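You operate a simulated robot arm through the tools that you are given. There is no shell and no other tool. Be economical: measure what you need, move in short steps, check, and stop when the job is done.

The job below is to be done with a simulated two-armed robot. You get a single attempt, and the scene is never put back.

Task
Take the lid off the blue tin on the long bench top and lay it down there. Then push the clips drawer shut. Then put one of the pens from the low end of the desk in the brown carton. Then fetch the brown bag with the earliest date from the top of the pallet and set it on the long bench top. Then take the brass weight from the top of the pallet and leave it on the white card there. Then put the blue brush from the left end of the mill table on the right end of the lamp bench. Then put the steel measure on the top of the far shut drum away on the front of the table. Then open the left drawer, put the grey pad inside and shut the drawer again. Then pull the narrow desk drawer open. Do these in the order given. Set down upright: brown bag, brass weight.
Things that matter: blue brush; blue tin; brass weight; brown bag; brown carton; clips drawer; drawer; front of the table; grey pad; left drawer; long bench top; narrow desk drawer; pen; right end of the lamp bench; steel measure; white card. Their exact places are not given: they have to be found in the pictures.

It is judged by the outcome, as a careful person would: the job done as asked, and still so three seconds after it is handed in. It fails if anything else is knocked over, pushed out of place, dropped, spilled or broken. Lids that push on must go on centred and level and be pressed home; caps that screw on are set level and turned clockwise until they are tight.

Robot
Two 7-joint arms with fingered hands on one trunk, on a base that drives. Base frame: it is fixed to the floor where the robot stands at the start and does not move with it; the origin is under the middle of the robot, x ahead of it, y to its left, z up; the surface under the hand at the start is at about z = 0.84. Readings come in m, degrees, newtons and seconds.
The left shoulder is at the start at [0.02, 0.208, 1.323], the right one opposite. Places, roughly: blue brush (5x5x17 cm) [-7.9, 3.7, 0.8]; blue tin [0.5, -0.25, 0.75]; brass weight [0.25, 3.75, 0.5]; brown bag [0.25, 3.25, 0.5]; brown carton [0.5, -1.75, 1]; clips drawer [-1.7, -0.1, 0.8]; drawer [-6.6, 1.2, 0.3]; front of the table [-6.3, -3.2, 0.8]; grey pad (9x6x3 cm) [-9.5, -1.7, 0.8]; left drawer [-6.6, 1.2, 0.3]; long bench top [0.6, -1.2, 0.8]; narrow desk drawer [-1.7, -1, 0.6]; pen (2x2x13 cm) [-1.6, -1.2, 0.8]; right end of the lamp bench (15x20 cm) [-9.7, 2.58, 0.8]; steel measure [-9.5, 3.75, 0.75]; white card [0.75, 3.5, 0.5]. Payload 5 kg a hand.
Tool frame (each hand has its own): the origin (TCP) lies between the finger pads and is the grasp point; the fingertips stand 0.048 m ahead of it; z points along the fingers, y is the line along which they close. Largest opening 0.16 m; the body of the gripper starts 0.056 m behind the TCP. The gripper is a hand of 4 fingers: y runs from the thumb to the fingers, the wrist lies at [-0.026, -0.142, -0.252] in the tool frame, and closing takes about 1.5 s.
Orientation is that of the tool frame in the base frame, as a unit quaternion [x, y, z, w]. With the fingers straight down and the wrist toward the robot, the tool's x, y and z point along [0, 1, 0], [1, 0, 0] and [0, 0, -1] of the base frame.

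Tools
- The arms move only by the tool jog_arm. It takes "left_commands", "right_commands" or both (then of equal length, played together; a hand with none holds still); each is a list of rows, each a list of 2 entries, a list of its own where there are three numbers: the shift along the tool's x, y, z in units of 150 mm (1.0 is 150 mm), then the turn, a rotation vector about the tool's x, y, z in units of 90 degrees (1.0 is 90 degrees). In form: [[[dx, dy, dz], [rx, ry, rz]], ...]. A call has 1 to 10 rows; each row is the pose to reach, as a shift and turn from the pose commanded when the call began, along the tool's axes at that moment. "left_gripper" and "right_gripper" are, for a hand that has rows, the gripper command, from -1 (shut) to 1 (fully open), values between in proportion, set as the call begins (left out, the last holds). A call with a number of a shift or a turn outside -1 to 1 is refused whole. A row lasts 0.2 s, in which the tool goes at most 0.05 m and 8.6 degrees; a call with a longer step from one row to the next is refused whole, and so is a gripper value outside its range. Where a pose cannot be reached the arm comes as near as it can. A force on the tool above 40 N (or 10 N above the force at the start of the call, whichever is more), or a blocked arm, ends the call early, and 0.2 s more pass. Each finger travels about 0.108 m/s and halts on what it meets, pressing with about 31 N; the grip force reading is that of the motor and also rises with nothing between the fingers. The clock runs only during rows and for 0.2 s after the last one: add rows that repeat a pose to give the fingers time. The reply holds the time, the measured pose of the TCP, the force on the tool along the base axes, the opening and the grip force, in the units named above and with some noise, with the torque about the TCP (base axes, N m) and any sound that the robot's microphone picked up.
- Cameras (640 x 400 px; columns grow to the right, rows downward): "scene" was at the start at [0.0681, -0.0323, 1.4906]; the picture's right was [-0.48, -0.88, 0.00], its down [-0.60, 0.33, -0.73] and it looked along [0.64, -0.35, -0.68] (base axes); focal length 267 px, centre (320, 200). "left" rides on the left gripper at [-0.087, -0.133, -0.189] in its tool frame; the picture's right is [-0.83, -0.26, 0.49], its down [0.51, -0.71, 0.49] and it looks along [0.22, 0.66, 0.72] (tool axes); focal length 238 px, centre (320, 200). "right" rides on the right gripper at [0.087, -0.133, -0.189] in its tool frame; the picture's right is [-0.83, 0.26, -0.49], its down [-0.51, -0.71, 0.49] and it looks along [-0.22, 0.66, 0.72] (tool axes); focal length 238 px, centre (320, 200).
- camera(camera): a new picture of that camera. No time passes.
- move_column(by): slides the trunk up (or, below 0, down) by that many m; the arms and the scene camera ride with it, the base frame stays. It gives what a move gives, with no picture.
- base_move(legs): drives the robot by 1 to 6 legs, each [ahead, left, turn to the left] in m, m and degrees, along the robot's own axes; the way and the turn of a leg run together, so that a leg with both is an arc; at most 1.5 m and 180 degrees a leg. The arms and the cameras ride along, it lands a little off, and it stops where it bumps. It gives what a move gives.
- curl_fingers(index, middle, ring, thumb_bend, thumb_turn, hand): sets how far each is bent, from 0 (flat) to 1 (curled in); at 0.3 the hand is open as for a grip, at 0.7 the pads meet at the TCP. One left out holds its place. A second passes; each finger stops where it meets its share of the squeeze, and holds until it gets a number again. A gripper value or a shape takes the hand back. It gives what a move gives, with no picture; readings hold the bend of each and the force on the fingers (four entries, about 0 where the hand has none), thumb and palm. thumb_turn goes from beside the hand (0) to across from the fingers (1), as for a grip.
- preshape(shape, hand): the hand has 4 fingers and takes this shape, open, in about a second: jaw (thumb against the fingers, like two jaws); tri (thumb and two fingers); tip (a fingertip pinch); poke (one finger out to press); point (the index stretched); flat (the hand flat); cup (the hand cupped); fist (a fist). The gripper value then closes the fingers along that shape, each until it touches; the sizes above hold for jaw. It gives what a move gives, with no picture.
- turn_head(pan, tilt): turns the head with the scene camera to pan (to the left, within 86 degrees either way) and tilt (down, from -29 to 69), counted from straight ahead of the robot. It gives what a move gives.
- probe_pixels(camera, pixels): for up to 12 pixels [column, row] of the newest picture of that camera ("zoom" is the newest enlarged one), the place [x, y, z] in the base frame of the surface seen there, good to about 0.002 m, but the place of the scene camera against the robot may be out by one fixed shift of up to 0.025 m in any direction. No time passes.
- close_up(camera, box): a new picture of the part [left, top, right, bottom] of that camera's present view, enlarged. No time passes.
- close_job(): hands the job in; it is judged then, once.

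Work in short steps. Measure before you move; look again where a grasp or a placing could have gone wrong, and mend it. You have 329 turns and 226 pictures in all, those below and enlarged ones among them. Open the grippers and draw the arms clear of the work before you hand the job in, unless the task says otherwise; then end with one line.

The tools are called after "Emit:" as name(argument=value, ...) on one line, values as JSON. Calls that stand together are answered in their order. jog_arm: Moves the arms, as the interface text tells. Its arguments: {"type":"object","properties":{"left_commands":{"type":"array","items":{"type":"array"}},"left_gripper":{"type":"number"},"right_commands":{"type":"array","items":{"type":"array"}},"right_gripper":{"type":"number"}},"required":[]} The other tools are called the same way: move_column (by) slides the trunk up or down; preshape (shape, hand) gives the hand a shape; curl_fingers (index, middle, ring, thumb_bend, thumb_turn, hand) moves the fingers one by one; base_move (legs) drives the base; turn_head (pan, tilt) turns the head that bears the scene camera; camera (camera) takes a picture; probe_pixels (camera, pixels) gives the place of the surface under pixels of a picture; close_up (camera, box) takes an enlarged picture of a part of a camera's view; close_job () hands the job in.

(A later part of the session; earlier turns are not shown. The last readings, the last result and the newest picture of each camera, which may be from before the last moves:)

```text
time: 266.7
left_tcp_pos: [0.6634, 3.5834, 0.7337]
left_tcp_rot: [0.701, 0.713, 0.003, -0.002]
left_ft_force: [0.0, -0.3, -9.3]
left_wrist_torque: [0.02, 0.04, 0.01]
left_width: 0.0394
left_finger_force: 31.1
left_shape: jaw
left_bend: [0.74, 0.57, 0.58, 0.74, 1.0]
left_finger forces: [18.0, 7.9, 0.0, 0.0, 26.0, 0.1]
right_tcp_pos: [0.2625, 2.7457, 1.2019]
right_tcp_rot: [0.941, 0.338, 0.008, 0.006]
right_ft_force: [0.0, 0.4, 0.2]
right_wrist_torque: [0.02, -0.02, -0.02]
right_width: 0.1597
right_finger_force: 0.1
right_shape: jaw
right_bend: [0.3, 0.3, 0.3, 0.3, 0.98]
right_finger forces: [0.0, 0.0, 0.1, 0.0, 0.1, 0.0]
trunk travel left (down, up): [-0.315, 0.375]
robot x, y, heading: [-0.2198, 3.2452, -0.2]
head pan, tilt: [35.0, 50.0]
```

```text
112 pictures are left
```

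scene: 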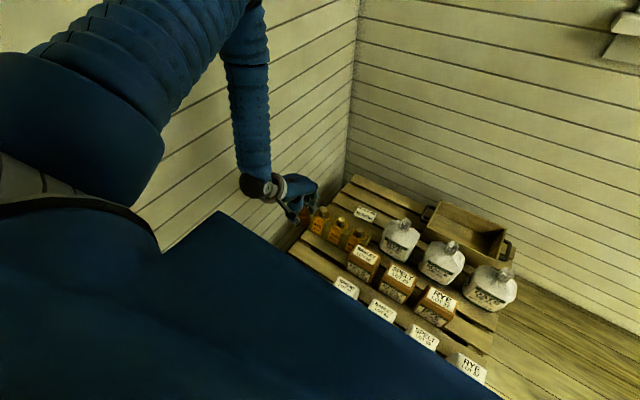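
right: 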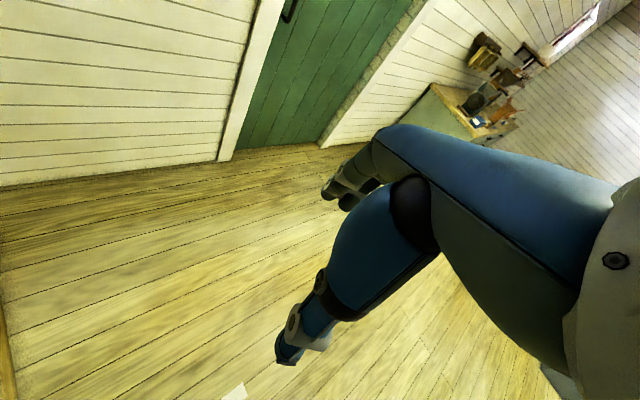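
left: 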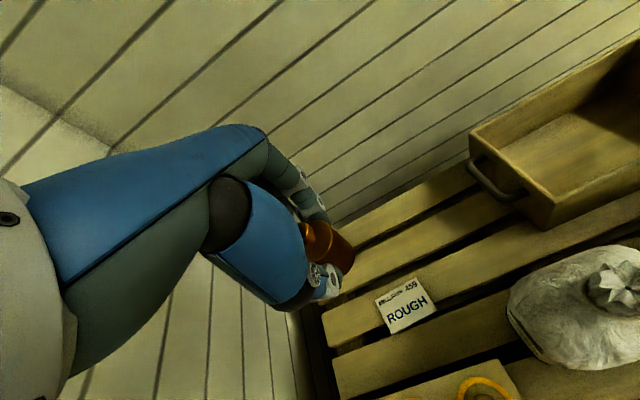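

Aligned over the card within a centimetre. I trim 1 cm and lower with the trunk.

Emit:
jog_arm(left_commands=[[[-0.05, -0.06, 0], [0, 0, 0]], [[-0.05, -0.06, 0], [0, 0, 0]]])

Emit:
move_column(by=-0.24)

Emit:
camera(camera="left")

Emit:
close_up(camera="scene", box=[260, 110, 440, 270])

```text
time: 267.3
left_tcp_pos: [0.6569, 3.5763, 0.732]
left_tcp_rot: [0.702, 0.712, 0.004, -0.003]
left_ft_force: [-0.5, -0.2, -11.1]
left_wrist_torque: [-0.01, 0.01, 0.01]
left_width: 0.0397
left_finger_force: 30.8
left_shape: jaw
left_bend: [0.74, 0.57, 0.58, 0.74, 1.0]
left_finger forces: [18.0, 7.8, 0.1, 0.1, 26.0, 0.0]
right_tcp_pos: [0.2618, 2.7472, 1.2013]
right_tcp_rot: [0.941, 0.338, 0.007, 0.007]
right_ft_force: [-0.4, -0.1, 0.0]
right_wrist_torque: [-0.03, 0.05, -0.04]
right_width: 0.1598
right_finger_force: 0.1
right_shape: jaw
right_bend: [0.3, 0.3, 0.3, 0.3, 0.98]
right_finger forces: [0.1, 0.0, 0.0, 0.0, 0.0, 0.0]
trunk travel left (down, up): [-0.315, 0.375]
robot x, y, heading: [-0.2177, 3.2419, -0.0]
head pan, tilt: [35.0, 50.0]
```

```text
time: 269.8
left_tcp_pos: [0.6567, 3.5753, 0.4938]
left_tcp_rot: [0.701, 0.713, 0.004, -0.003]
left_ft_force: [-0.3, 0.1, -9.6]
left_wrist_torque: [0.0, 0.08, 0.01]
left_width: 0.0397
left_finger_force: 30.6
left_shape: jaw
left_bend: [0.74, 0.57, 0.58, 0.74, 1.0]
left_finger forces: [17.9, 7.8, 0.0, 0.0, 25.9, 0.1]
right_tcp_pos: [0.2619, 2.7454, 0.9614]
right_tcp_rot: [0.941, 0.338, 0.008, 0.006]
right_ft_force: [-0.5, -0.9, 1.0]
right_wrist_torque: [0.01, -0.01, 0.0]
right_width: 0.1596
right_finger_force: 0.1
right_shape: jaw
right_bend: [0.3, 0.3, 0.3, 0.3, 0.98]
right_finger forces: [0.0, 0.0, 0.0, 0.0, 0.0, 0.0]
trunk travel left (down, up): [-0.075, 0.615]
robot x, y, heading: [-0.2205, 3.2462, 0.1]
head pan, tilt: [35.0, 50.0]
```

```text
111 pictures are left
```

left: 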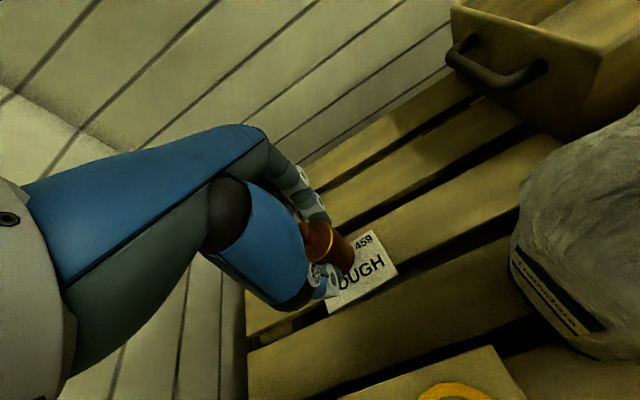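

```text
2.50 times, centred on (350, 190) of scene
```

zoom: 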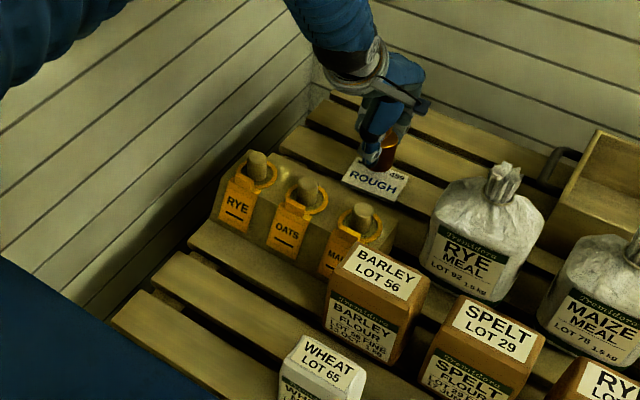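

Good over the card. I lower slowly until contact.

Emit:
jog_arm(left_commands=[[[0, 0, 0.12], [0, 0, 0]], [[0, 0, 0.2], [0, 0, 0]], [[0, 0, 0.25], [0, 0, 0]], [[0, 0, 0.27], [0, 0, 0]], [[0, 0, 0.285], [0, 0, 0]], [[0, 0, 0.3], [0, 0, 0]]])

Emit:
camera(camera="left")

```text
time: 270.9
left_tcp_pos: [0.662, 3.5765, 0.462]
left_tcp_rot: [0.701, 0.713, 0.008, 0.003]
left_ft_force: [-11.4, -1.8, 24.1]
left_wrist_torque: [-0.18, 0.62, -0.04]
left_width: 0.0425
left_finger_force: 31.3
left_shape: jaw
left_bend: [0.74, 0.58, 0.58, 0.75, 1.0]
left_finger forces: [17.3, 7.6, 0.0, 0.0, 35.7, 0.0]
right_tcp_pos: [0.2589, 2.7473, 0.9622]
right_tcp_rot: [0.941, 0.339, 0.009, 0.007]
right_ft_force: [0.0, -0.1, 0.4]
right_wrist_torque: [-0.01, 0.05, 0.04]
right_width: 0.1599
right_finger_force: 0.0
right_shape: jaw
right_bend: [0.3, 0.3, 0.3, 0.3, 0.98]
right_finger forces: [0.0, 0.0, 0.0, 0.0, 0.0, 0.0]
trunk travel left (down, up): [-0.075, 0.615]
robot x, y, heading: [-0.2199, 3.2471, -0.1]
head pan, tilt: [35.0, 50.0]
stopped in row 5 (left hand): the force on the tool passed its limit at 43 N (the readings are from after the stop); the commanded pose is now the measured one
```

```text
109 pictures are left
```

left: 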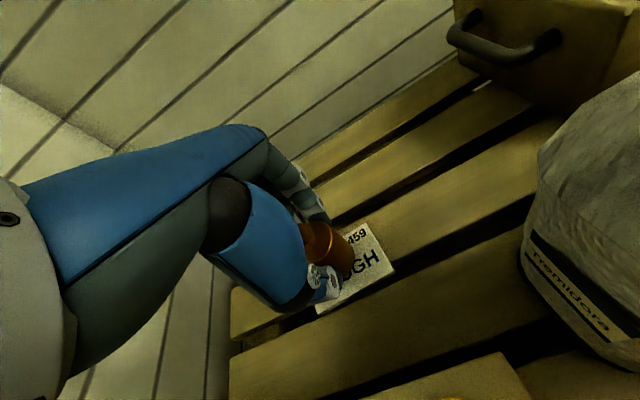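

Contact. I ease and open, then raise with the trunk and look.

Emit:
jog_arm(left_commands=[[[0, 0, -0.005], [0, 0, 0]], [[0, 0, -0.005], [0, 0, 0]], [[0, 0, -0.005], [0, 0, 0]], [[0, 0, -0.005], [0, 0, 0]], [[0, 0, -0.005], [0, 0, 0]]], left_gripper=0.2)

Emit:
move_column(by=0.25)

Emit:
camera(camera="left")

Emit:
close_up(camera="scene", box=[290, 130, 450, 270])

```text
time: 272.1
left_tcp_pos: [0.6605, 3.5772, 0.4581]
left_tcp_rot: [0.701, 0.713, 0.008, 0.001]
left_ft_force: [0.3, -0.1, 0.5]
left_wrist_torque: [-0.04, -0.03, 0.02]
left_width: 0.0955
left_finger_force: 0.0
left_shape: jaw
left_bend: [0.73, 0.41, 0.38, 0.65, 1.0]
left_finger forces: [0.0, 0.0, 0.1, 0.0, 0.0, 0.1]
right_tcp_pos: [0.2612, 2.747, 0.9618]
right_tcp_rot: [0.941, 0.337, 0.007, 0.007]
right_ft_force: [0.2, 0.9, -0.2]
right_wrist_torque: [-0.01, 0.01, -0.01]
right_width: 0.1598
right_finger_force: 0.2
right_shape: jaw
right_bend: [0.3, 0.3, 0.3, 0.3, 0.98]
right_finger forces: [0.0, 0.0, 0.0, 0.0, 0.0, 0.0]
trunk travel left (down, up): [-0.075, 0.615]
robot x, y, heading: [-0.2213, 3.2433, -0.2]
head pan, tilt: [35.0, 50.0]
```

```text
time: 274.7
left_tcp_pos: [0.6613, 3.5779, 0.708]
left_tcp_rot: [0.701, 0.713, 0.007, 0.0]
left_ft_force: [-0.1, 1.0, -0.4]
left_wrist_torque: [0.01, -0.01, -0.02]
left_width: 0.0956
left_finger_force: 0.1
left_shape: jaw
left_bend: [0.73, 0.41, 0.38, 0.65, 1.0]
left_finger forces: [0.0, 0.0, 0.0, 0.0, 0.0, 0.1]
right_tcp_pos: [0.2603, 2.7457, 1.2114]
right_tcp_rot: [0.941, 0.338, 0.007, 0.007]
right_ft_force: [-0.6, 0.3, -0.4]
right_wrist_torque: [-0.01, 0.01, 0.05]
right_width: 0.1596
right_finger_force: 0.0
right_shape: jaw
right_bend: [0.3, 0.3, 0.3, 0.3, 0.98]
right_finger forces: [0.0, 0.0, 0.0, 0.0, 0.0, 0.0]
trunk travel left (down, up): [-0.325, 0.365]
robot x, y, heading: [-0.2186, 3.2432, 0.2]
head pan, tilt: [35.0, 50.0]
```

```text
108 pictures are left
```

left: 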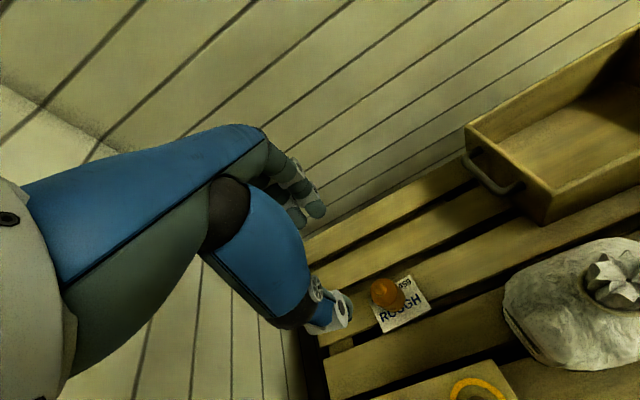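

```text
2.86 times, centred on (370, 200) of scene
```

zoom: 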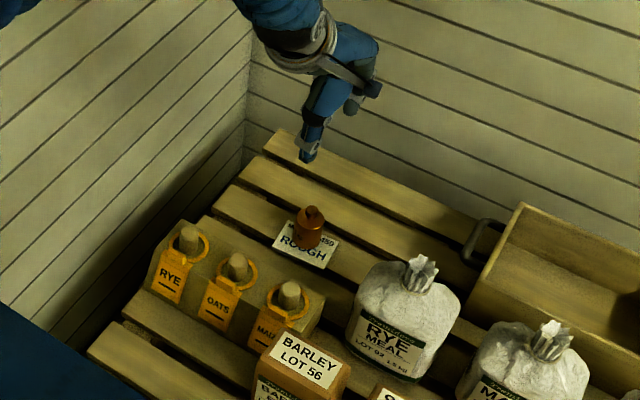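

The weight stands upright on the card. I retract the left arm, back off, and turn west to survey the way to the mill.

Emit:
jog_arm(left_commands=[[[0, 0, -0.3], [0, 0, 0]], [[0, 0, -0.6], [0, 0, 0]], [[0, -0.2, -0.8], [0, 0, 0]], [[0, -0.5, -0.9], [0, 0, 0]], [[0, -0.8, -1], [0, 0, 0]], [[0, -1, -1], [0, 0, 0]]])

Emit:
jog_arm(left_commands=[[[-0.1, -0.3, -0.1], [0, 0, 0]], [[-0.2, -0.6, -0.2], [0, 0, 0]], [[-0.3, -0.9, -0.25], [0, 0, 0]], [[-0.35, -1, -0.3], [0, 0, 0]]])

Emit:
base_move(legs=[[-0.8, -0.5, 0], [0, 0, 170]])

Emit:
turn_head(pan=0, tilt=12)

Emit:
camera(camera="scene")

```text
time: 276.1
left_tcp_pos: [0.5092, 3.5742, 0.8585]
left_tcp_rot: [0.701, 0.714, 0.009, 0.002]
left_ft_force: [0.9, -0.1, 1.3]
left_wrist_torque: [0.02, 0.02, 0.0]
left_width: 0.0959
left_finger_force: 0.1
left_shape: jaw
left_bend: [0.73, 0.41, 0.38, 0.65, 1.0]
left_finger forces: [0.0, 0.0, 0.0, 0.0, 0.1, 0.0]
right_tcp_pos: [0.2594, 2.7469, 1.2129]
right_tcp_rot: [0.941, 0.338, 0.007, 0.007]
right_ft_force: [-0.4, -0.2, 1.0]
right_wrist_torque: [-0.02, -0.02, -0.02]
right_width: 0.1598
right_finger_force: 0.1
right_shape: jaw
right_bend: [0.3, 0.3, 0.3, 0.3, 0.98]
right_finger forces: [0.0, 0.0, 0.0, 0.0, 0.1, 0.0]
trunk travel left (down, up): [-0.325, 0.365]
robot x, y, heading: [-0.2228, 3.2453, -0.1]
head pan, tilt: [35.0, 50.0]
```

```text
time: 277.1
left_tcp_pos: [0.3616, 3.5192, 0.8983]
left_tcp_rot: [0.701, 0.714, 0.007, 0.002]
left_ft_force: [0.0, -0.3, -0.2]
left_wrist_torque: [-0.02, -0.01, -0.03]
left_width: 0.0957
left_finger_force: 0.1
left_shape: jaw
left_bend: [0.73, 0.41, 0.38, 0.65, 1.0]
left_finger forces: [0.1, 0.0, 0.0, 0.1, 0.0, 0.0]
right_tcp_pos: [0.2607, 2.746, 1.2115]
right_tcp_rot: [0.941, 0.338, 0.009, 0.006]
right_ft_force: [-0.4, -0.3, 0.2]
right_wrist_torque: [0.01, 0.0, 0.01]
right_width: 0.1599
right_finger_force: 0.1
right_shape: jaw
right_bend: [0.3, 0.3, 0.3, 0.3, 0.98]
right_finger forces: [0.1, 0.0, 0.0, 0.0, 0.0, 0.0]
trunk travel left (down, up): [-0.325, 0.365]
robot x, y, heading: [-0.2196, 3.2463, 0.3]
head pan, tilt: [35.0, 50.0]
```

```text
time: 288.9
left_tcp_pos: [-1.6533, 2.6125, 0.8986]
left_tcp_rot: [-0.631, 0.776, 0.001, -0.008]
left_ft_force: [-0.8, -0.5, -0.4]
left_wrist_torque: [0.03, 0.02, 0.03]
left_width: 0.0957
left_finger_force: 0.0
left_shape: jaw
left_bend: [0.73, 0.41, 0.38, 0.65, 1.0]
left_finger forces: [0.0, 0.0, 0.0, 0.0, 0.0, 0.0]
right_tcp_pos: [-1.3831, 3.3439, 1.2112]
right_tcp_rot: [-0.232, 0.973, 0.008, -0.007]
right_ft_force: [-0.1, -0.7, -0.2]
right_wrist_torque: [0.02, -0.01, 0.0]
right_width: 0.1599
right_finger_force: 0.1
right_shape: jaw
right_bend: [0.3, 0.3, 0.3, 0.3, 0.98]
right_finger forces: [0.1, 0.0, 0.1, 0.0, 0.1, 0.0]
trunk travel left (down, up): [-0.325, 0.365]
robot x, y, heading: [-1.0254, 2.7512, 167.4]
head pan, tilt: [35.0, 50.0]
```

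```text
time: 290.0
left_tcp_pos: [-1.6522, 2.6118, 0.8979]
left_tcp_rot: [-0.63, 0.776, 0.002, -0.007]
left_ft_force: [0.1, 0.4, 0.0]
left_wrist_torque: [-0.02, -0.02, 0.0]
left_width: 0.0956
left_finger_force: 0.1
left_shape: jaw
left_bend: [0.73, 0.41, 0.38, 0.65, 1.0]
left_finger forces: [0.0, 0.0, 0.0, 0.0, 0.0, 0.1]
right_tcp_pos: [-1.3839, 3.3445, 1.2114]
right_tcp_rot: [-0.232, 0.973, 0.008, -0.007]
right_ft_force: [-0.7, 0.5, 0.7]
right_wrist_torque: [0.02, 0.01, 0.01]
right_width: 0.1595
right_finger_force: 0.2
right_shape: jaw
right_bend: [0.3, 0.3, 0.3, 0.3, 0.98]
right_finger forces: [0.0, 0.0, 0.0, 0.0, 0.0, 0.0]
trunk travel left (down, up): [-0.325, 0.365]
robot x, y, heading: [-1.0237, 2.7514, 167.0]
head pan, tilt: [0.0, 12.0]
```

```text
106 pictures are left
```

scene: 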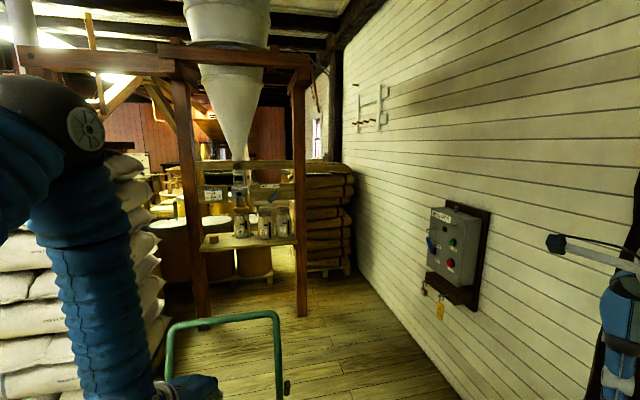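

A trolley stands just in front. I probe floor-level obstacles to plan a route.

Emit:
probe_pixels(camera="scene", pixels=[[220, 316], [278, 390], [205, 318], [302, 312], [330, 268], [420, 345], [250, 270], [165, 310], [175, 270], [135, 165], [265, 130], [345, 180]])

Emit:
turn_head(pan=35, tilt=15)

Emit:
camera(camera="scene")

```text
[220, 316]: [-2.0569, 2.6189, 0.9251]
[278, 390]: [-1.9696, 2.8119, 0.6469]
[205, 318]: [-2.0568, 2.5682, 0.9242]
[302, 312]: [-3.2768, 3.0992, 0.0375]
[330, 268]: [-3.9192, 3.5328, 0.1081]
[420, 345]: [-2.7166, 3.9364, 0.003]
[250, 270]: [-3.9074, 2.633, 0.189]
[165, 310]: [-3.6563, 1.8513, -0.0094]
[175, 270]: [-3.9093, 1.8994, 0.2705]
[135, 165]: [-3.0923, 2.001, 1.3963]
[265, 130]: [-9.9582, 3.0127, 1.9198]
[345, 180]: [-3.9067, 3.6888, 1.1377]
```

```text
time: 291.0
left_tcp_pos: [-1.6519, 2.6118, 0.899]
left_tcp_rot: [-0.631, 0.776, 0.002, -0.007]
left_ft_force: [-0.2, 0.1, 0.2]
left_wrist_torque: [0.0, -0.02, 0.0]
left_width: 0.0958
left_finger_force: 0.1
left_shape: jaw
left_bend: [0.73, 0.41, 0.38, 0.65, 1.0]
left_finger forces: [0.0, 0.0, 0.0, 0.1, 0.1, 0.0]
right_tcp_pos: [-1.384, 3.3441, 1.2115]
right_tcp_rot: [-0.232, 0.973, 0.007, -0.008]
right_ft_force: [0.8, 1.2, -0.1]
right_wrist_torque: [0.01, 0.02, 0.01]
right_width: 0.1598
right_finger_force: 0.1
right_shape: jaw
right_bend: [0.3, 0.3, 0.3, 0.3, 0.98]
right_finger forces: [0.0, 0.0, 0.0, 0.0, 0.0, 0.0]
trunk travel left (down, up): [-0.325, 0.365]
robot x, y, heading: [-1.0249, 2.7522, 167.6]
head pan, tilt: [35.0, 15.0]
```

```text
105 pictures are left
```

scene: 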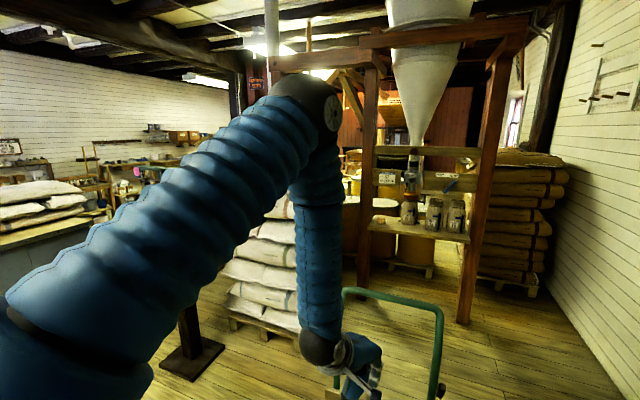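

The north way is blocked by sacks and barrels, so I go round by the south aisle: back off, turn south, drive down between desk and bench, then face west.

Emit:
base_move(legs=[[-0.74, 0, 0], [0, 0, 103], [1.45, 0, 0], [1.45, 0, 0], [1.45, 0, 0]])

Emit:
base_move(legs=[[0, 0, -90]])

Emit:
turn_head(pan=0, tilt=10)

Emit:
camera(camera="scene")

```text
time: 319.9
left_tcp_pos: [-0.0494, -2.3583, 0.8977]
left_tcp_rot: [1.0, 0.01, 0.004, 0.006]
left_ft_force: [-0.3, -0.8, 0.2]
left_wrist_torque: [0.06, 0.0, 0.04]
left_width: 0.096
left_finger_force: 0.1
left_shape: jaw
left_bend: [0.73, 0.41, 0.38, 0.65, 1.0]
left_finger forces: [0.0, 0.0, 0.0, 0.0, 0.1, 0.0]
right_tcp_pos: [-0.8225, -2.2602, 1.2124]
right_tcp_rot: [0.905, -0.425, 0.001, 0.011]
right_ft_force: [0.3, 1.0, -0.1]
right_wrist_torque: [0.04, 0.02, 0.02]
right_width: 0.1597
right_finger_force: 0.0
right_shape: jaw
right_bend: [0.3, 0.3, 0.3, 0.3, 0.98]
right_finger forces: [0.1, 0.0, 0.1, 0.0, 0.0, 0.0]
trunk travel left (down, up): [-0.325, 0.365]
robot x, y, heading: [-0.3221, -1.777, -89.8]
head pan, tilt: [35.0, 15.0]
```

```text
time: 324.1
left_tcp_pos: [-0.908, -2.0506, 0.8979]
left_tcp_rot: [0.712, -0.702, -0.002, 0.008]
left_ft_force: [-0.1, 0.5, 0.5]
left_wrist_torque: [-0.02, 0.0, -0.04]
left_width: 0.0961
left_finger_force: 0.1
left_shape: jaw
left_bend: [0.73, 0.41, 0.38, 0.65, 1.0]
left_finger forces: [0.1, 0.0, 0.1, 0.1, 0.0, 0.0]
right_tcp_pos: [-0.8037, -1.2769, 1.2108]
right_tcp_rot: [-0.337, 0.941, 0.006, -0.009]
right_ft_force: [0.4, -0.4, -0.1]
right_wrist_torque: [0.0, -0.02, 0.02]
right_width: 0.1598
right_finger_force: 0.0
right_shape: jaw
right_bend: [0.3, 0.3, 0.3, 0.3, 0.98]
right_finger forces: [0.1, 0.0, 0.0, 0.0, 0.1, 0.0]
trunk travel left (down, up): [-0.325, 0.365]
robot x, y, heading: [-0.3251, -1.7756, 179.8]
head pan, tilt: [35.0, 15.0]
```

```text
time: 325.1
left_tcp_pos: [-0.9081, -2.0508, 0.8989]
left_tcp_rot: [0.712, -0.702, -0.001, 0.007]
left_ft_force: [-0.6, -0.4, -0.5]
left_wrist_torque: [0.0, -0.03, 0.01]
left_width: 0.0958
left_finger_force: 0.0
left_shape: jaw
left_bend: [0.73, 0.41, 0.38, 0.65, 1.0]
left_finger forces: [0.0, 0.1, 0.0, 0.1, 0.1, 0.1]
right_tcp_pos: [-0.8052, -1.2785, 1.2128]
right_tcp_rot: [-0.337, 0.941, 0.007, -0.008]
right_ft_force: [0.5, 0.3, 0.2]
right_wrist_torque: [-0.02, 0.0, 0.0]
right_width: 0.1598
right_finger_force: 0.0
right_shape: jaw
right_bend: [0.3, 0.3, 0.3, 0.3, 0.98]
right_finger forces: [0.0, 0.0, 0.0, 0.0, 0.1, 0.1]
trunk travel left (down, up): [-0.325, 0.365]
robot x, y, heading: [-0.3246, -1.777, 179.9]
head pan, tilt: [0.0, 10.0]
```

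```text
104 pictures are left
```

scene: 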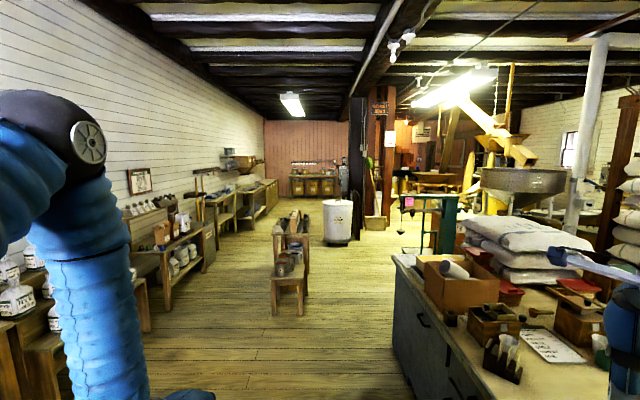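

Emit:
probe_pixels(camera="scene", pixels=[[302, 310], [308, 265], [338, 240], [415, 250], [400, 262], [375, 225], [362, 235], [310, 195], [420, 262], [392, 130], [448, 160], [355, 150]])

Emit:
close_up(camera="scene", box=[240, 120, 480, 280])

```text
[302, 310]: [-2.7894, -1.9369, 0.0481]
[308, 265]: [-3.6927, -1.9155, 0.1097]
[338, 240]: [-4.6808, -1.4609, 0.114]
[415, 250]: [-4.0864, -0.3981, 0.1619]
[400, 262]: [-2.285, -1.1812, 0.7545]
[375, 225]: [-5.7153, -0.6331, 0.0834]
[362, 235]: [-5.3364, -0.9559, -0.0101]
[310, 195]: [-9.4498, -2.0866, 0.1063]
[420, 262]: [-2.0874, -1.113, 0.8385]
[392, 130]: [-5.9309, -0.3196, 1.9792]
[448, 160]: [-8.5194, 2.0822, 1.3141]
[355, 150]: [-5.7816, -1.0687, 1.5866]
```

```text
2.50 times, centred on (360, 200) of scene
```

zoom: 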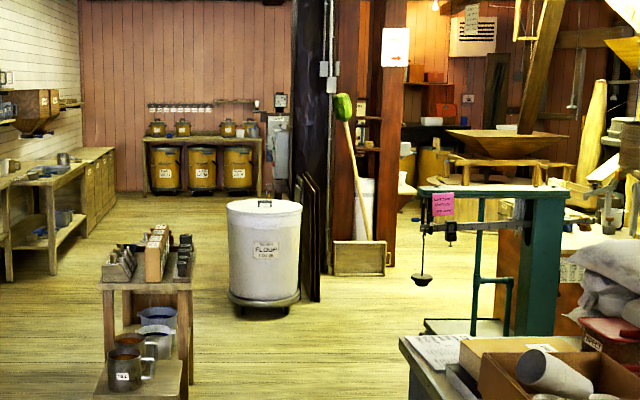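

Route west: slalom past desk and stand, then left of the white bin. I raise the trunk 0.3 m for safety and drive.

Emit:
move_column(by=0.3)

Emit:
base_move(legs=[[1.35, -0.12, 0], [0.6, -0.1, 0], [0.6, -0.2, 0], [0.85, 0, 0]])

Emit:
turn_head(pan=0, tilt=20)

Emit:
camera(camera="scene")

```text
time: 328.1
left_tcp_pos: [-0.9079, -2.0511, 1.1981]
left_tcp_rot: [0.712, -0.703, -0.002, 0.007]
left_ft_force: [-0.1, -0.5, -0.4]
left_wrist_torque: [0.0, -0.01, 0.01]
left_width: 0.0958
left_finger_force: 0.0
left_shape: jaw
left_bend: [0.73, 0.41, 0.38, 0.65, 1.0]
left_finger forces: [0.1, 0.1, 0.0, 0.1, 0.0, 0.0]
right_tcp_pos: [-0.8055, -1.2773, 1.5116]
right_tcp_rot: [-0.338, 0.941, 0.007, -0.008]
right_ft_force: [0.4, 0.2, 0.2]
right_wrist_torque: [-0.02, -0.01, -0.01]
right_width: 0.1599
right_finger_force: 0.0
right_shape: jaw
right_bend: [0.3, 0.3, 0.3, 0.3, 0.98]
right_finger forces: [0.1, 0.0, 0.0, 0.0, 0.1, 0.0]
trunk travel left (down, up): [-0.625, 0.065]
robot x, y, heading: [-0.3278, -1.7757, 179.9]
head pan, tilt: [0.0, 10.0]
```

```text
time: 345.2
left_tcp_pos: [-4.2971, -1.6129, 1.1984]
left_tcp_rot: [0.712, -0.703, -0.002, 0.007]
left_ft_force: [1.4, -0.4, 0.8]
left_wrist_torque: [0.03, -0.03, 0.01]
left_width: 0.0957
left_finger_force: 0.2
left_shape: jaw
left_bend: [0.73, 0.41, 0.38, 0.65, 1.0]
left_finger forces: [0.1, 0.0, 0.0, 0.1, 0.1, 0.0]
right_tcp_pos: [-4.1927, -0.8401, 1.5124]
right_tcp_rot: [-0.336, 0.942, 0.007, -0.009]
right_ft_force: [0.6, -0.5, 0.3]
right_wrist_torque: [-0.01, 0.03, 0.02]
right_width: 0.1598
right_finger_force: 0.1
right_shape: jaw
right_bend: [0.3, 0.3, 0.3, 0.3, 0.98]
right_finger forces: [0.0, 0.0, 0.0, 0.1, 0.0, 0.0]
trunk travel left (down, up): [-0.625, 0.065]
robot x, y, heading: [-3.7137, -1.3403, 180.1]
head pan, tilt: [0.0, 10.0]
```

```text
time: 345.9
left_tcp_pos: [-4.2973, -1.6142, 1.1981]
left_tcp_rot: [0.712, -0.703, -0.001, 0.008]
left_ft_force: [-0.4, 0.2, 0.4]
left_wrist_torque: [-0.03, -0.02, -0.01]
left_width: 0.0957
left_finger_force: 0.0
left_shape: jaw
left_bend: [0.73, 0.41, 0.38, 0.65, 1.0]
left_finger forces: [0.1, 0.1, 0.0, 0.1, 0.1, 0.0]
right_tcp_pos: [-4.1938, -0.8413, 1.5112]
right_tcp_rot: [-0.337, 0.942, 0.006, -0.008]
right_ft_force: [-0.6, -0.5, -0.9]
right_wrist_torque: [0.01, -0.01, 0.04]
right_width: 0.1598
right_finger_force: 0.1
right_shape: jaw
right_bend: [0.3, 0.3, 0.3, 0.3, 0.98]
right_finger forces: [0.0, 0.1, 0.1, 0.1, 0.0, 0.1]
trunk travel left (down, up): [-0.625, 0.065]
robot x, y, heading: [-3.7136, -1.3415, 179.7]
head pan, tilt: [0.0, 20.0]
```

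```text
102 pictures are left
```

scene: 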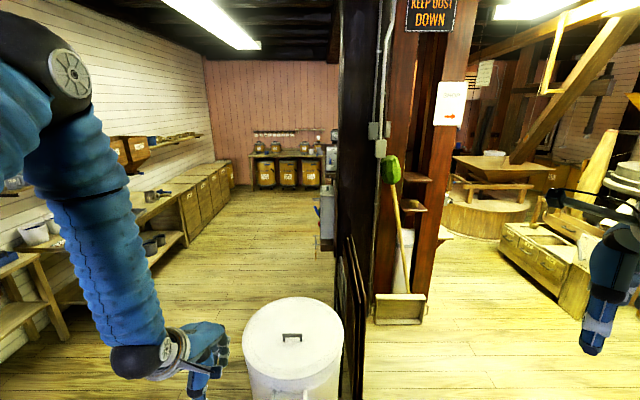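

I map distances for both openings.

Emit:
probe_pixels(camera="scene", pixels=[[295, 325], [400, 315], [425, 300], [505, 240], [560, 290], [490, 225], [480, 160], [352, 390], [200, 225], [60, 330], [290, 180], [215, 185]])

Emit:
turn_head(pan=-35, tilt=20)

Emit:
camera(camera="scene")

```text
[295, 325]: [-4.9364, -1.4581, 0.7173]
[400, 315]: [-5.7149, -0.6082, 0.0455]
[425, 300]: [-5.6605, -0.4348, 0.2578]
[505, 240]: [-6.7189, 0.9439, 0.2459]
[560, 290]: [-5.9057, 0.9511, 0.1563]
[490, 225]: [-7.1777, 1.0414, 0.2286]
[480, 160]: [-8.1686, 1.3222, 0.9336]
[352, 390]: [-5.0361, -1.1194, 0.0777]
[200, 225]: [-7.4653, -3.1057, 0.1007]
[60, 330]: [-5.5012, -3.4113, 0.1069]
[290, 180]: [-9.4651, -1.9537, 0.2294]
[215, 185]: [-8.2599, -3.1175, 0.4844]
```

```text
time: 346.9
left_tcp_pos: [-4.2976, -1.6132, 1.198]
left_tcp_rot: [0.711, -0.703, -0.002, 0.007]
left_ft_force: [0.3, 0.8, 0.8]
left_wrist_torque: [-0.03, 0.03, 0.02]
left_width: 0.0956
left_finger_force: 0.0
left_shape: jaw
left_bend: [0.73, 0.41, 0.38, 0.65, 1.0]
left_finger forces: [0.0, 0.1, 0.0, 0.0, 0.1, 0.0]
right_tcp_pos: [-4.1937, -0.8421, 1.5115]
right_tcp_rot: [-0.336, 0.942, 0.006, -0.008]
right_ft_force: [-0.2, 0.1, 0.5]
right_wrist_torque: [-0.01, 0.01, 0.02]
right_width: 0.1594
right_finger_force: 0.0
right_shape: jaw
right_bend: [0.3, 0.3, 0.3, 0.3, 0.98]
right_finger forces: [0.0, 0.1, 0.1, 0.0, 0.0, 0.0]
trunk travel left (down, up): [-0.625, 0.065]
robot x, y, heading: [-3.7122, -1.3418, 180.1]
head pan, tilt: [-35.0, 20.0]
```

```text
101 pictures are left
```

scene: 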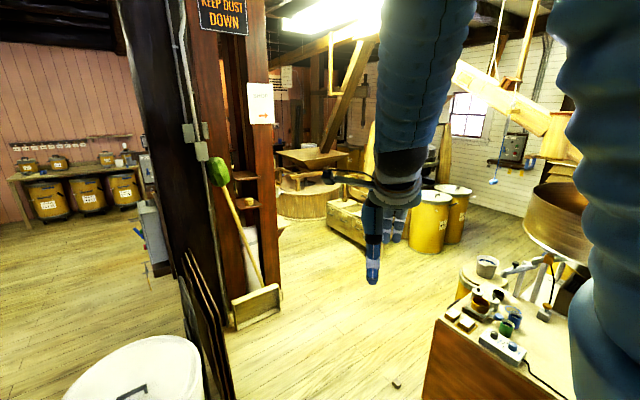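

Emit:
probe_pixels(camera="scene", pixels=[[395, 384], [433, 380], [440, 320], [275, 300], [240, 325], [228, 385], [330, 225], [430, 250], [300, 215], [340, 280], [375, 255], [215, 345]])

Emit:
turn_head(pan=-70, tilt=35)

Emit:
camera(camera="scene")

```text
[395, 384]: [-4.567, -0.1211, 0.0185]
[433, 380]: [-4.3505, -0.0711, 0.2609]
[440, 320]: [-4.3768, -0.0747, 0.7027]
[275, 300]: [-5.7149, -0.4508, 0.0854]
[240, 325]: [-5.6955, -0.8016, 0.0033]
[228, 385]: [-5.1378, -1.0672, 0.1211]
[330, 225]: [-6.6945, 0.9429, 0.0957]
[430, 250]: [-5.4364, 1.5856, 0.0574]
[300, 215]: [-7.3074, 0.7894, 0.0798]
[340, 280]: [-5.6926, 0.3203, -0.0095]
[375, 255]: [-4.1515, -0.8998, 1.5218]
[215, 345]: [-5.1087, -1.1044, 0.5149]
```

```text
time: 347.9
left_tcp_pos: [-4.2984, -1.6148, 1.1988]
left_tcp_rot: [0.711, -0.703, -0.001, 0.007]
left_ft_force: [-0.3, -0.5, -0.6]
left_wrist_torque: [-0.01, 0.01, 0.05]
left_width: 0.0958
left_finger_force: 0.2
left_shape: jaw
left_bend: [0.73, 0.41, 0.38, 0.65, 1.0]
left_finger forces: [0.0, 0.1, 0.0, 0.0, 0.0, 0.0]
right_tcp_pos: [-4.1939, -0.8403, 1.5114]
right_tcp_rot: [-0.337, 0.941, 0.006, -0.007]
right_ft_force: [-1.1, 0.3, 0.8]
right_wrist_torque: [0.01, -0.02, 0.01]
right_width: 0.1598
right_finger_force: 0.0
right_shape: jaw
right_bend: [0.3, 0.3, 0.3, 0.3, 0.98]
right_finger forces: [0.0, 0.0, 0.0, 0.0, 0.0, 0.1]
trunk travel left (down, up): [-0.625, 0.065]
robot x, y, heading: [-3.7148, -1.3376, 179.9]
head pan, tilt: [-70.0, 35.0]
```

```text
100 pictures are left
```

scene: 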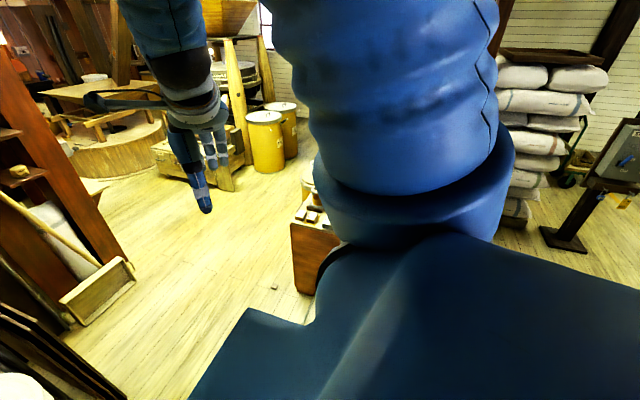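

Passage: between the red column (-5.7,-0.4) and brown cabinet (-4.36,-0.07). I turn to heading 120 here and drive through in short legs.

Emit:
base_move(legs=[[0, 0, -60], [0.633, 0.316, 0], [0.528, 0.215, 0], [0.626, -0.015, 0]])

Emit:
turn_head(pan=15, tilt=15)

Emit:
camera(camera="scene")

```text
time: 360.4
left_tcp_pos: [-5.5968, 0.3043, 1.1987]
left_tcp_rot: [-0.268, 0.964, 0.005, -0.006]
left_ft_force: [-0.1, 0.1, 0.4]
left_wrist_torque: [0.01, 0.01, 0.03]
left_width: 0.0959
left_finger_force: 0.1
left_shape: jaw
left_bend: [0.73, 0.41, 0.38, 0.65, 1.0]
left_finger forces: [0.1, 0.1, 0.0, 0.0, 0.0, 0.0]
right_tcp_pos: [-4.8765, 0.6054, 1.5118]
right_tcp_rot: [0.177, 0.984, 0.01, -0.005]
right_ft_force: [0.2, 0.1, -0.2]
right_wrist_torque: [0.01, 0.03, -0.04]
right_width: 0.1597
right_finger_force: 0.1
right_shape: jaw
right_bend: [0.3, 0.3, 0.3, 0.3, 0.98]
right_finger forces: [0.0, 0.1, 0.0, 0.0, 0.0, 0.0]
trunk travel left (down, up): [-0.625, 0.065]
robot x, y, heading: [-5.0669, -0.0622, 120.1]
head pan, tilt: [-70.0, 35.0]
```

```text
time: 362.0
left_tcp_pos: [-5.5974, 0.3039, 1.1983]
left_tcp_rot: [-0.267, 0.964, 0.005, -0.006]
left_ft_force: [0.2, -0.3, 0.2]
left_wrist_torque: [-0.01, 0.02, 0.0]
left_width: 0.0957
left_finger_force: 0.1
left_shape: jaw
left_bend: [0.73, 0.41, 0.38, 0.65, 1.0]
left_finger forces: [0.0, 0.1, 0.0, 0.1, 0.0, 0.0]
right_tcp_pos: [-4.8765, 0.606, 1.5109]
right_tcp_rot: [0.177, 0.984, 0.01, -0.005]
right_ft_force: [-0.4, -1.0, -0.2]
right_wrist_torque: [0.0, 0.0, -0.01]
right_width: 0.1599
right_finger_force: 0.1
right_shape: jaw
right_bend: [0.3, 0.3, 0.3, 0.3, 0.98]
right_finger forces: [0.0, 0.0, 0.0, 0.0, 0.0, 0.0]
trunk travel left (down, up): [-0.625, 0.065]
robot x, y, heading: [-5.066, -0.0582, 120.0]
head pan, tilt: [15.0, 15.0]
```

```text
99 pictures are left
```

scene: 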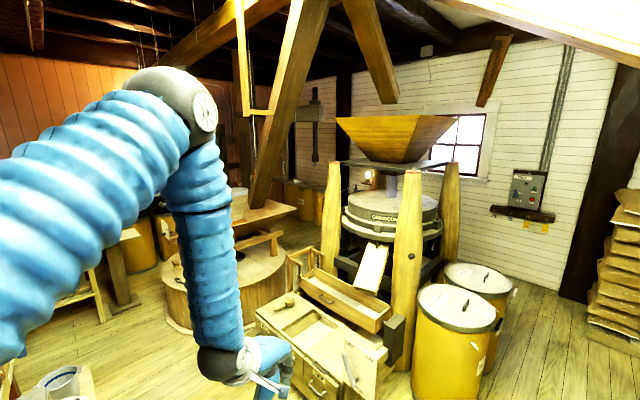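

Emit:
probe_pixels(camera="scene", pixels=[[305, 200], [280, 190], [310, 235], [250, 240], [415, 360], [480, 290], [320, 385], [270, 310], [365, 180], [130, 240], [410, 310], [55, 385]])

Emit:
close_up(camera="scene", box=[200, 120, 480, 320])

```text
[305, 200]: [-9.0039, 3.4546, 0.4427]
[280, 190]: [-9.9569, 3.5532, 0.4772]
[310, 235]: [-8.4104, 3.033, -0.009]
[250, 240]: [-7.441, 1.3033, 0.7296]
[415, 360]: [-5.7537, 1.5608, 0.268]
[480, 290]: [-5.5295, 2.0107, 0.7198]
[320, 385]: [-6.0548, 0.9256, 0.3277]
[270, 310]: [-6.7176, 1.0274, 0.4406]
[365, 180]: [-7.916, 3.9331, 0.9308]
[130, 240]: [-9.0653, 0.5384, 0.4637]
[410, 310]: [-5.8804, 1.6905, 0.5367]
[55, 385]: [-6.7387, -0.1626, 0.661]
```

```text
2.00 times, centred on (340, 220) of scene
```

zoom: 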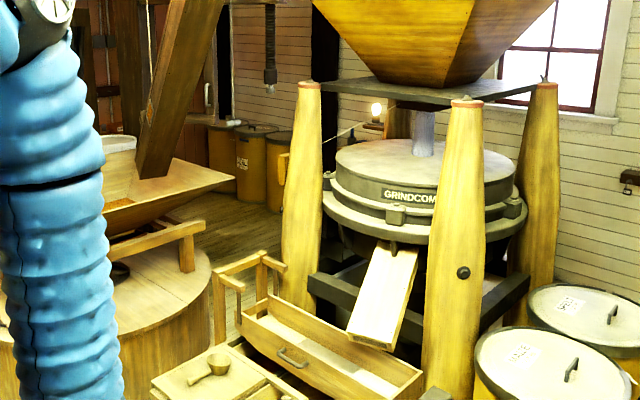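

I look left to see the way west in the mill room.

Emit:
turn_head(pan=60, tilt=25)

Emit:
camera(camera="scene")

```text
time: 363.1
left_tcp_pos: [-5.5968, 0.3045, 1.198]
left_tcp_rot: [-0.268, 0.964, 0.005, -0.006]
left_ft_force: [0.2, 0.3, 0.8]
left_wrist_torque: [-0.02, -0.01, 0.03]
left_width: 0.0961
left_finger_force: 0.0
left_shape: jaw
left_bend: [0.73, 0.41, 0.38, 0.65, 1.0]
left_finger forces: [0.1, 0.1, 0.0, 0.0, 0.0, 0.0]
right_tcp_pos: [-4.8778, 0.6057, 1.5115]
right_tcp_rot: [0.178, 0.984, 0.01, -0.004]
right_ft_force: [-0.2, -0.4, -0.6]
right_wrist_torque: [0.01, -0.01, 0.01]
right_width: 0.1599
right_finger_force: 0.1
right_shape: jaw
right_bend: [0.3, 0.3, 0.3, 0.3, 0.98]
right_finger forces: [0.0, 0.0, 0.0, 0.0, 0.0, 0.0]
trunk travel left (down, up): [-0.625, 0.065]
robot x, y, heading: [-5.0646, -0.0582, 120.4]
head pan, tilt: [60.0, 25.0]
```

```text
97 pictures are left
```

scene: 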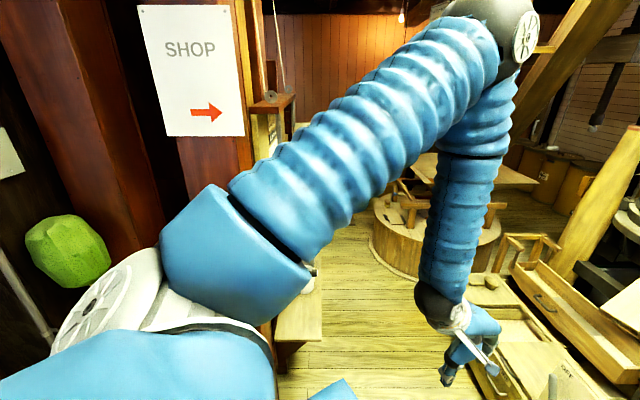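

Emit:
probe_pixels(camera="scene", pixels=[[345, 300], [340, 235], [320, 320], [322, 280], [372, 250], [385, 275], [300, 345], [360, 215], [335, 200], [400, 285], [520, 300]])

Emit:
close_up(camera="scene", box=[270, 180, 450, 400])

```text
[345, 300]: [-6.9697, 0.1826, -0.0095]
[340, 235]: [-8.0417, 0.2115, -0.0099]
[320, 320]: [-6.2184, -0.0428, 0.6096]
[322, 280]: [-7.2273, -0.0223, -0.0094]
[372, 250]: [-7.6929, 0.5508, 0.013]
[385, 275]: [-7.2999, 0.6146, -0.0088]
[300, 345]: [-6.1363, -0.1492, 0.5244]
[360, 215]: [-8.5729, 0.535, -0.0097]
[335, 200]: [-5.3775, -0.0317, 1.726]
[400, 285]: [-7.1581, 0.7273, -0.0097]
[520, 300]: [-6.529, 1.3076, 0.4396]
```

```text
1.82 times, centred on (360, 290) of scene
```

zoom: 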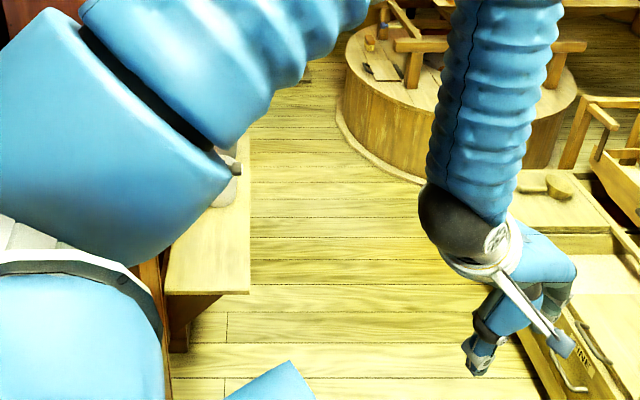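

Corridor between the low table (y<-0.04) and the chest (y>0.93). I drive through it and beyond, then look.

Emit:
base_move(legs=[[0.6, 0.044, 0], [0, 0, 60], [1.45, 0, 0], [0.7, 0.42, 0]])

Emit:
turn_head(pan=-40, tilt=20)

Emit:
camera(camera="scene")

```text
time: 379.9
left_tcp_pos: [-8.1282, -0.2858, 1.1986]
left_tcp_rot: [0.712, -0.702, -0.001, 0.007]
left_ft_force: [-0.2, -0.1, -0.6]
left_wrist_torque: [0.0, 0.01, -0.01]
left_width: 0.0955
left_finger_force: 0.1
left_shape: jaw
left_bend: [0.73, 0.41, 0.38, 0.65, 1.0]
left_finger forces: [0.0, 0.1, 0.0, 0.0, 0.0, 0.0]
right_tcp_pos: [-8.0264, 0.4863, 1.5127]
right_tcp_rot: [-0.337, 0.942, 0.006, -0.01]
right_ft_force: [0.5, 0.4, 0.3]
right_wrist_torque: [0.0, -0.01, 0.01]
right_width: 0.1596
right_finger_force: 0.0
right_shape: jaw
right_bend: [0.3, 0.3, 0.3, 0.3, 0.98]
right_finger forces: [0.0, 0.0, 0.1, 0.0, 0.0, 0.0]
trunk travel left (down, up): [-0.625, 0.065]
robot x, y, heading: [-7.5485, -0.0134, 179.8]
head pan, tilt: [60.0, 25.0]
```

```text
time: 381.7
left_tcp_pos: [-8.1291, -0.2865, 1.1981]
left_tcp_rot: [0.712, -0.702, -0.002, 0.007]
left_ft_force: [0.1, -0.2, 0.2]
left_wrist_torque: [-0.01, -0.01, 0.01]
left_width: 0.0958
left_finger_force: 0.1
left_shape: jaw
left_bend: [0.73, 0.41, 0.38, 0.65, 1.0]
left_finger forces: [0.0, 0.0, 0.1, 0.0, 0.1, 0.0]
right_tcp_pos: [-8.0264, 0.4867, 1.5115]
right_tcp_rot: [-0.337, 0.942, 0.005, -0.008]
right_ft_force: [-0.1, -0.2, -0.5]
right_wrist_torque: [0.02, -0.01, 0.02]
right_width: 0.1597
right_finger_force: 0.2
right_shape: jaw
right_bend: [0.3, 0.3, 0.3, 0.3, 0.98]
right_finger forces: [0.0, 0.1, 0.0, 0.0, 0.0, 0.1]
trunk travel left (down, up): [-0.625, 0.065]
robot x, y, heading: [-7.5484, -0.0134, 180.0]
head pan, tilt: [-40.0, 20.0]
```

```text
95 pictures are left
```

scene: 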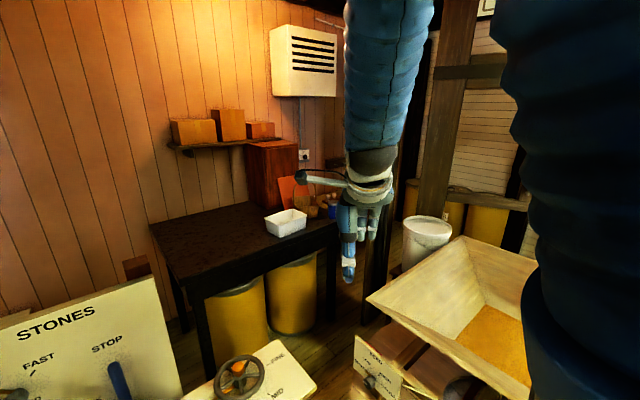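

Emit:
probe_pixels(camera="scene", pixels=[[100, 340], [245, 370], [240, 215], [165, 235], [330, 230], [285, 220], [310, 300], [345, 330], [430, 235], [450, 280], [370, 370], [185, 325]])

Emit:
turn_head(pan=10, tilt=30)

Emit:
camera(camera="scene")

```text
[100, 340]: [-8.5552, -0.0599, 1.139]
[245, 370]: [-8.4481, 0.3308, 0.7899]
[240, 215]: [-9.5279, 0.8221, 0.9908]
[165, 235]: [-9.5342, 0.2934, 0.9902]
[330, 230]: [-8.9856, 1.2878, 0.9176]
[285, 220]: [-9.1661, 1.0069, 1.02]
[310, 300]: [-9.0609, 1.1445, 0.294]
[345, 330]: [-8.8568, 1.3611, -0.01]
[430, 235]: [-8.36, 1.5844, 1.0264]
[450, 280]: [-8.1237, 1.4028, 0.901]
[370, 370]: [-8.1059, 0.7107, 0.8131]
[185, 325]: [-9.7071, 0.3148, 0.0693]
```

```text
time: 382.9
left_tcp_pos: [-8.1288, -0.2859, 1.1984]
left_tcp_rot: [0.712, -0.702, -0.001, 0.007]
left_ft_force: [0.8, -0.1, -0.4]
left_wrist_torque: [0.0, 0.01, -0.02]
left_width: 0.0957
left_finger_force: 0.1
left_shape: jaw
left_bend: [0.73, 0.41, 0.38, 0.65, 1.0]
left_finger forces: [0.1, 0.1, 0.0, 0.0, 0.0, 0.0]
right_tcp_pos: [-8.0273, 0.4873, 1.5122]
right_tcp_rot: [-0.337, 0.942, 0.006, -0.009]
right_ft_force: [-0.2, -0.3, 0.0]
right_wrist_torque: [0.04, -0.03, -0.01]
right_width: 0.1598
right_finger_force: 0.1
right_shape: jaw
right_bend: [0.3, 0.3, 0.3, 0.3, 0.98]
right_finger forces: [0.0, 0.0, 0.0, 0.1, 0.0, 0.1]
trunk travel left (down, up): [-0.625, 0.065]
robot x, y, heading: [-7.5484, -0.013, 179.7]
head pan, tilt: [10.0, 30.0]
```

```text
94 pictures are left
```

scene: 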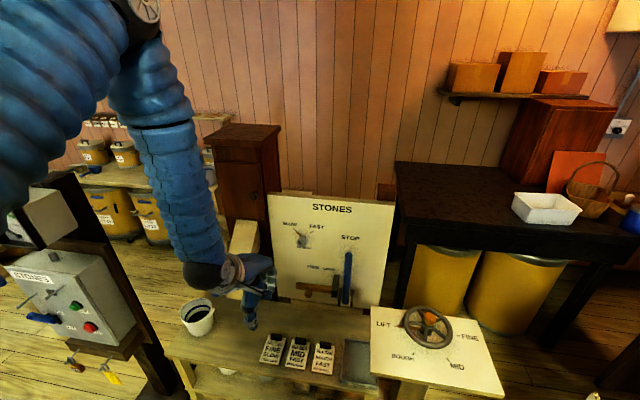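

A control bench blocks the way west here. I reverse through the corridor to the east side and look north past the mill.

Emit:
base_move(legs=[[-0.7, -0.43, 0], [-1.45, 0, 0], [-0.42, -0.35, 0], [0, 0, -60]])

Emit:
turn_head(pan=-15, tilt=20)

Emit:
camera(camera="scene")

```text
time: 396.1
left_tcp_pos: [-5.6574, 0.4295, 1.1967]
left_tcp_rot: [0.72, -0.694, -0.002, 0.007]
left_ft_force: [0.2, 0.2, -0.3]
left_wrist_torque: [0.01, 0.01, 0.01]
left_width: 0.0958
left_finger_force: 0.1
left_shape: jaw
left_bend: [0.73, 0.41, 0.38, 0.65, 1.0]
left_finger forces: [0.0, 0.0, 0.1, 0.0, 0.0, 0.0]
right_tcp_pos: [-5.5746, 1.1996, 1.5082]
right_tcp_rot: [-0.352, 0.936, 0.008, 0.002]
right_ft_force: [0.1, -0.3, 0.3]
right_wrist_torque: [0.02, 0.01, 0.0]
right_width: 0.16
right_finger_force: 0.2
right_shape: jaw
right_bend: [0.3, 0.3, 0.3, 0.3, 0.98]
right_finger forces: [0.0, 0.0, 0.1, 0.0, 0.0, 0.0]
trunk travel left (down, up): [-0.625, 0.065]
robot x, y, heading: [-5.0808, 0.7183, -178.8]
head pan, tilt: [10.0, 30.0]
stopped in leg 3: the robot was blocked; the commanded pose is now the measured one
```

```text
time: 397.0
left_tcp_pos: [-5.6589, 0.4292, 1.1953]
left_tcp_rot: [0.72, -0.694, -0.002, 0.004]
left_ft_force: [0.4, 0.0, 0.0]
left_wrist_torque: [-0.01, 0.0, 0.01]
left_width: 0.0958
left_finger_force: 0.0
left_shape: jaw
left_bend: [0.73, 0.41, 0.38, 0.65, 1.0]
left_finger forces: [0.1, 0.0, 0.0, 0.1, 0.1, 0.0]
right_tcp_pos: [-5.5758, 1.2002, 1.5077]
right_tcp_rot: [-0.351, 0.936, 0.008, 0.001]
right_ft_force: [0.6, 0.4, -0.1]
right_wrist_torque: [-0.03, 0.0, -0.03]
right_width: 0.1599
right_finger_force: 0.0
right_shape: jaw
right_bend: [0.3, 0.3, 0.3, 0.3, 0.98]
right_finger forces: [0.0, 0.0, 0.0, 0.0, 0.0, 0.0]
trunk travel left (down, up): [-0.625, 0.065]
robot x, y, heading: [-5.0813, 0.7174, -178.7]
head pan, tilt: [-15.0, 20.0]
```

```text
93 pictures are left
```

scene: 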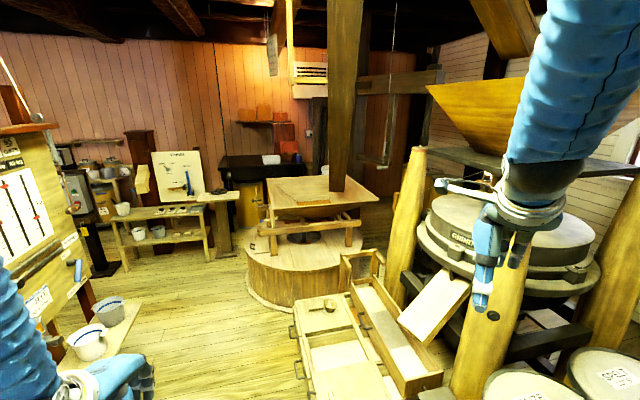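

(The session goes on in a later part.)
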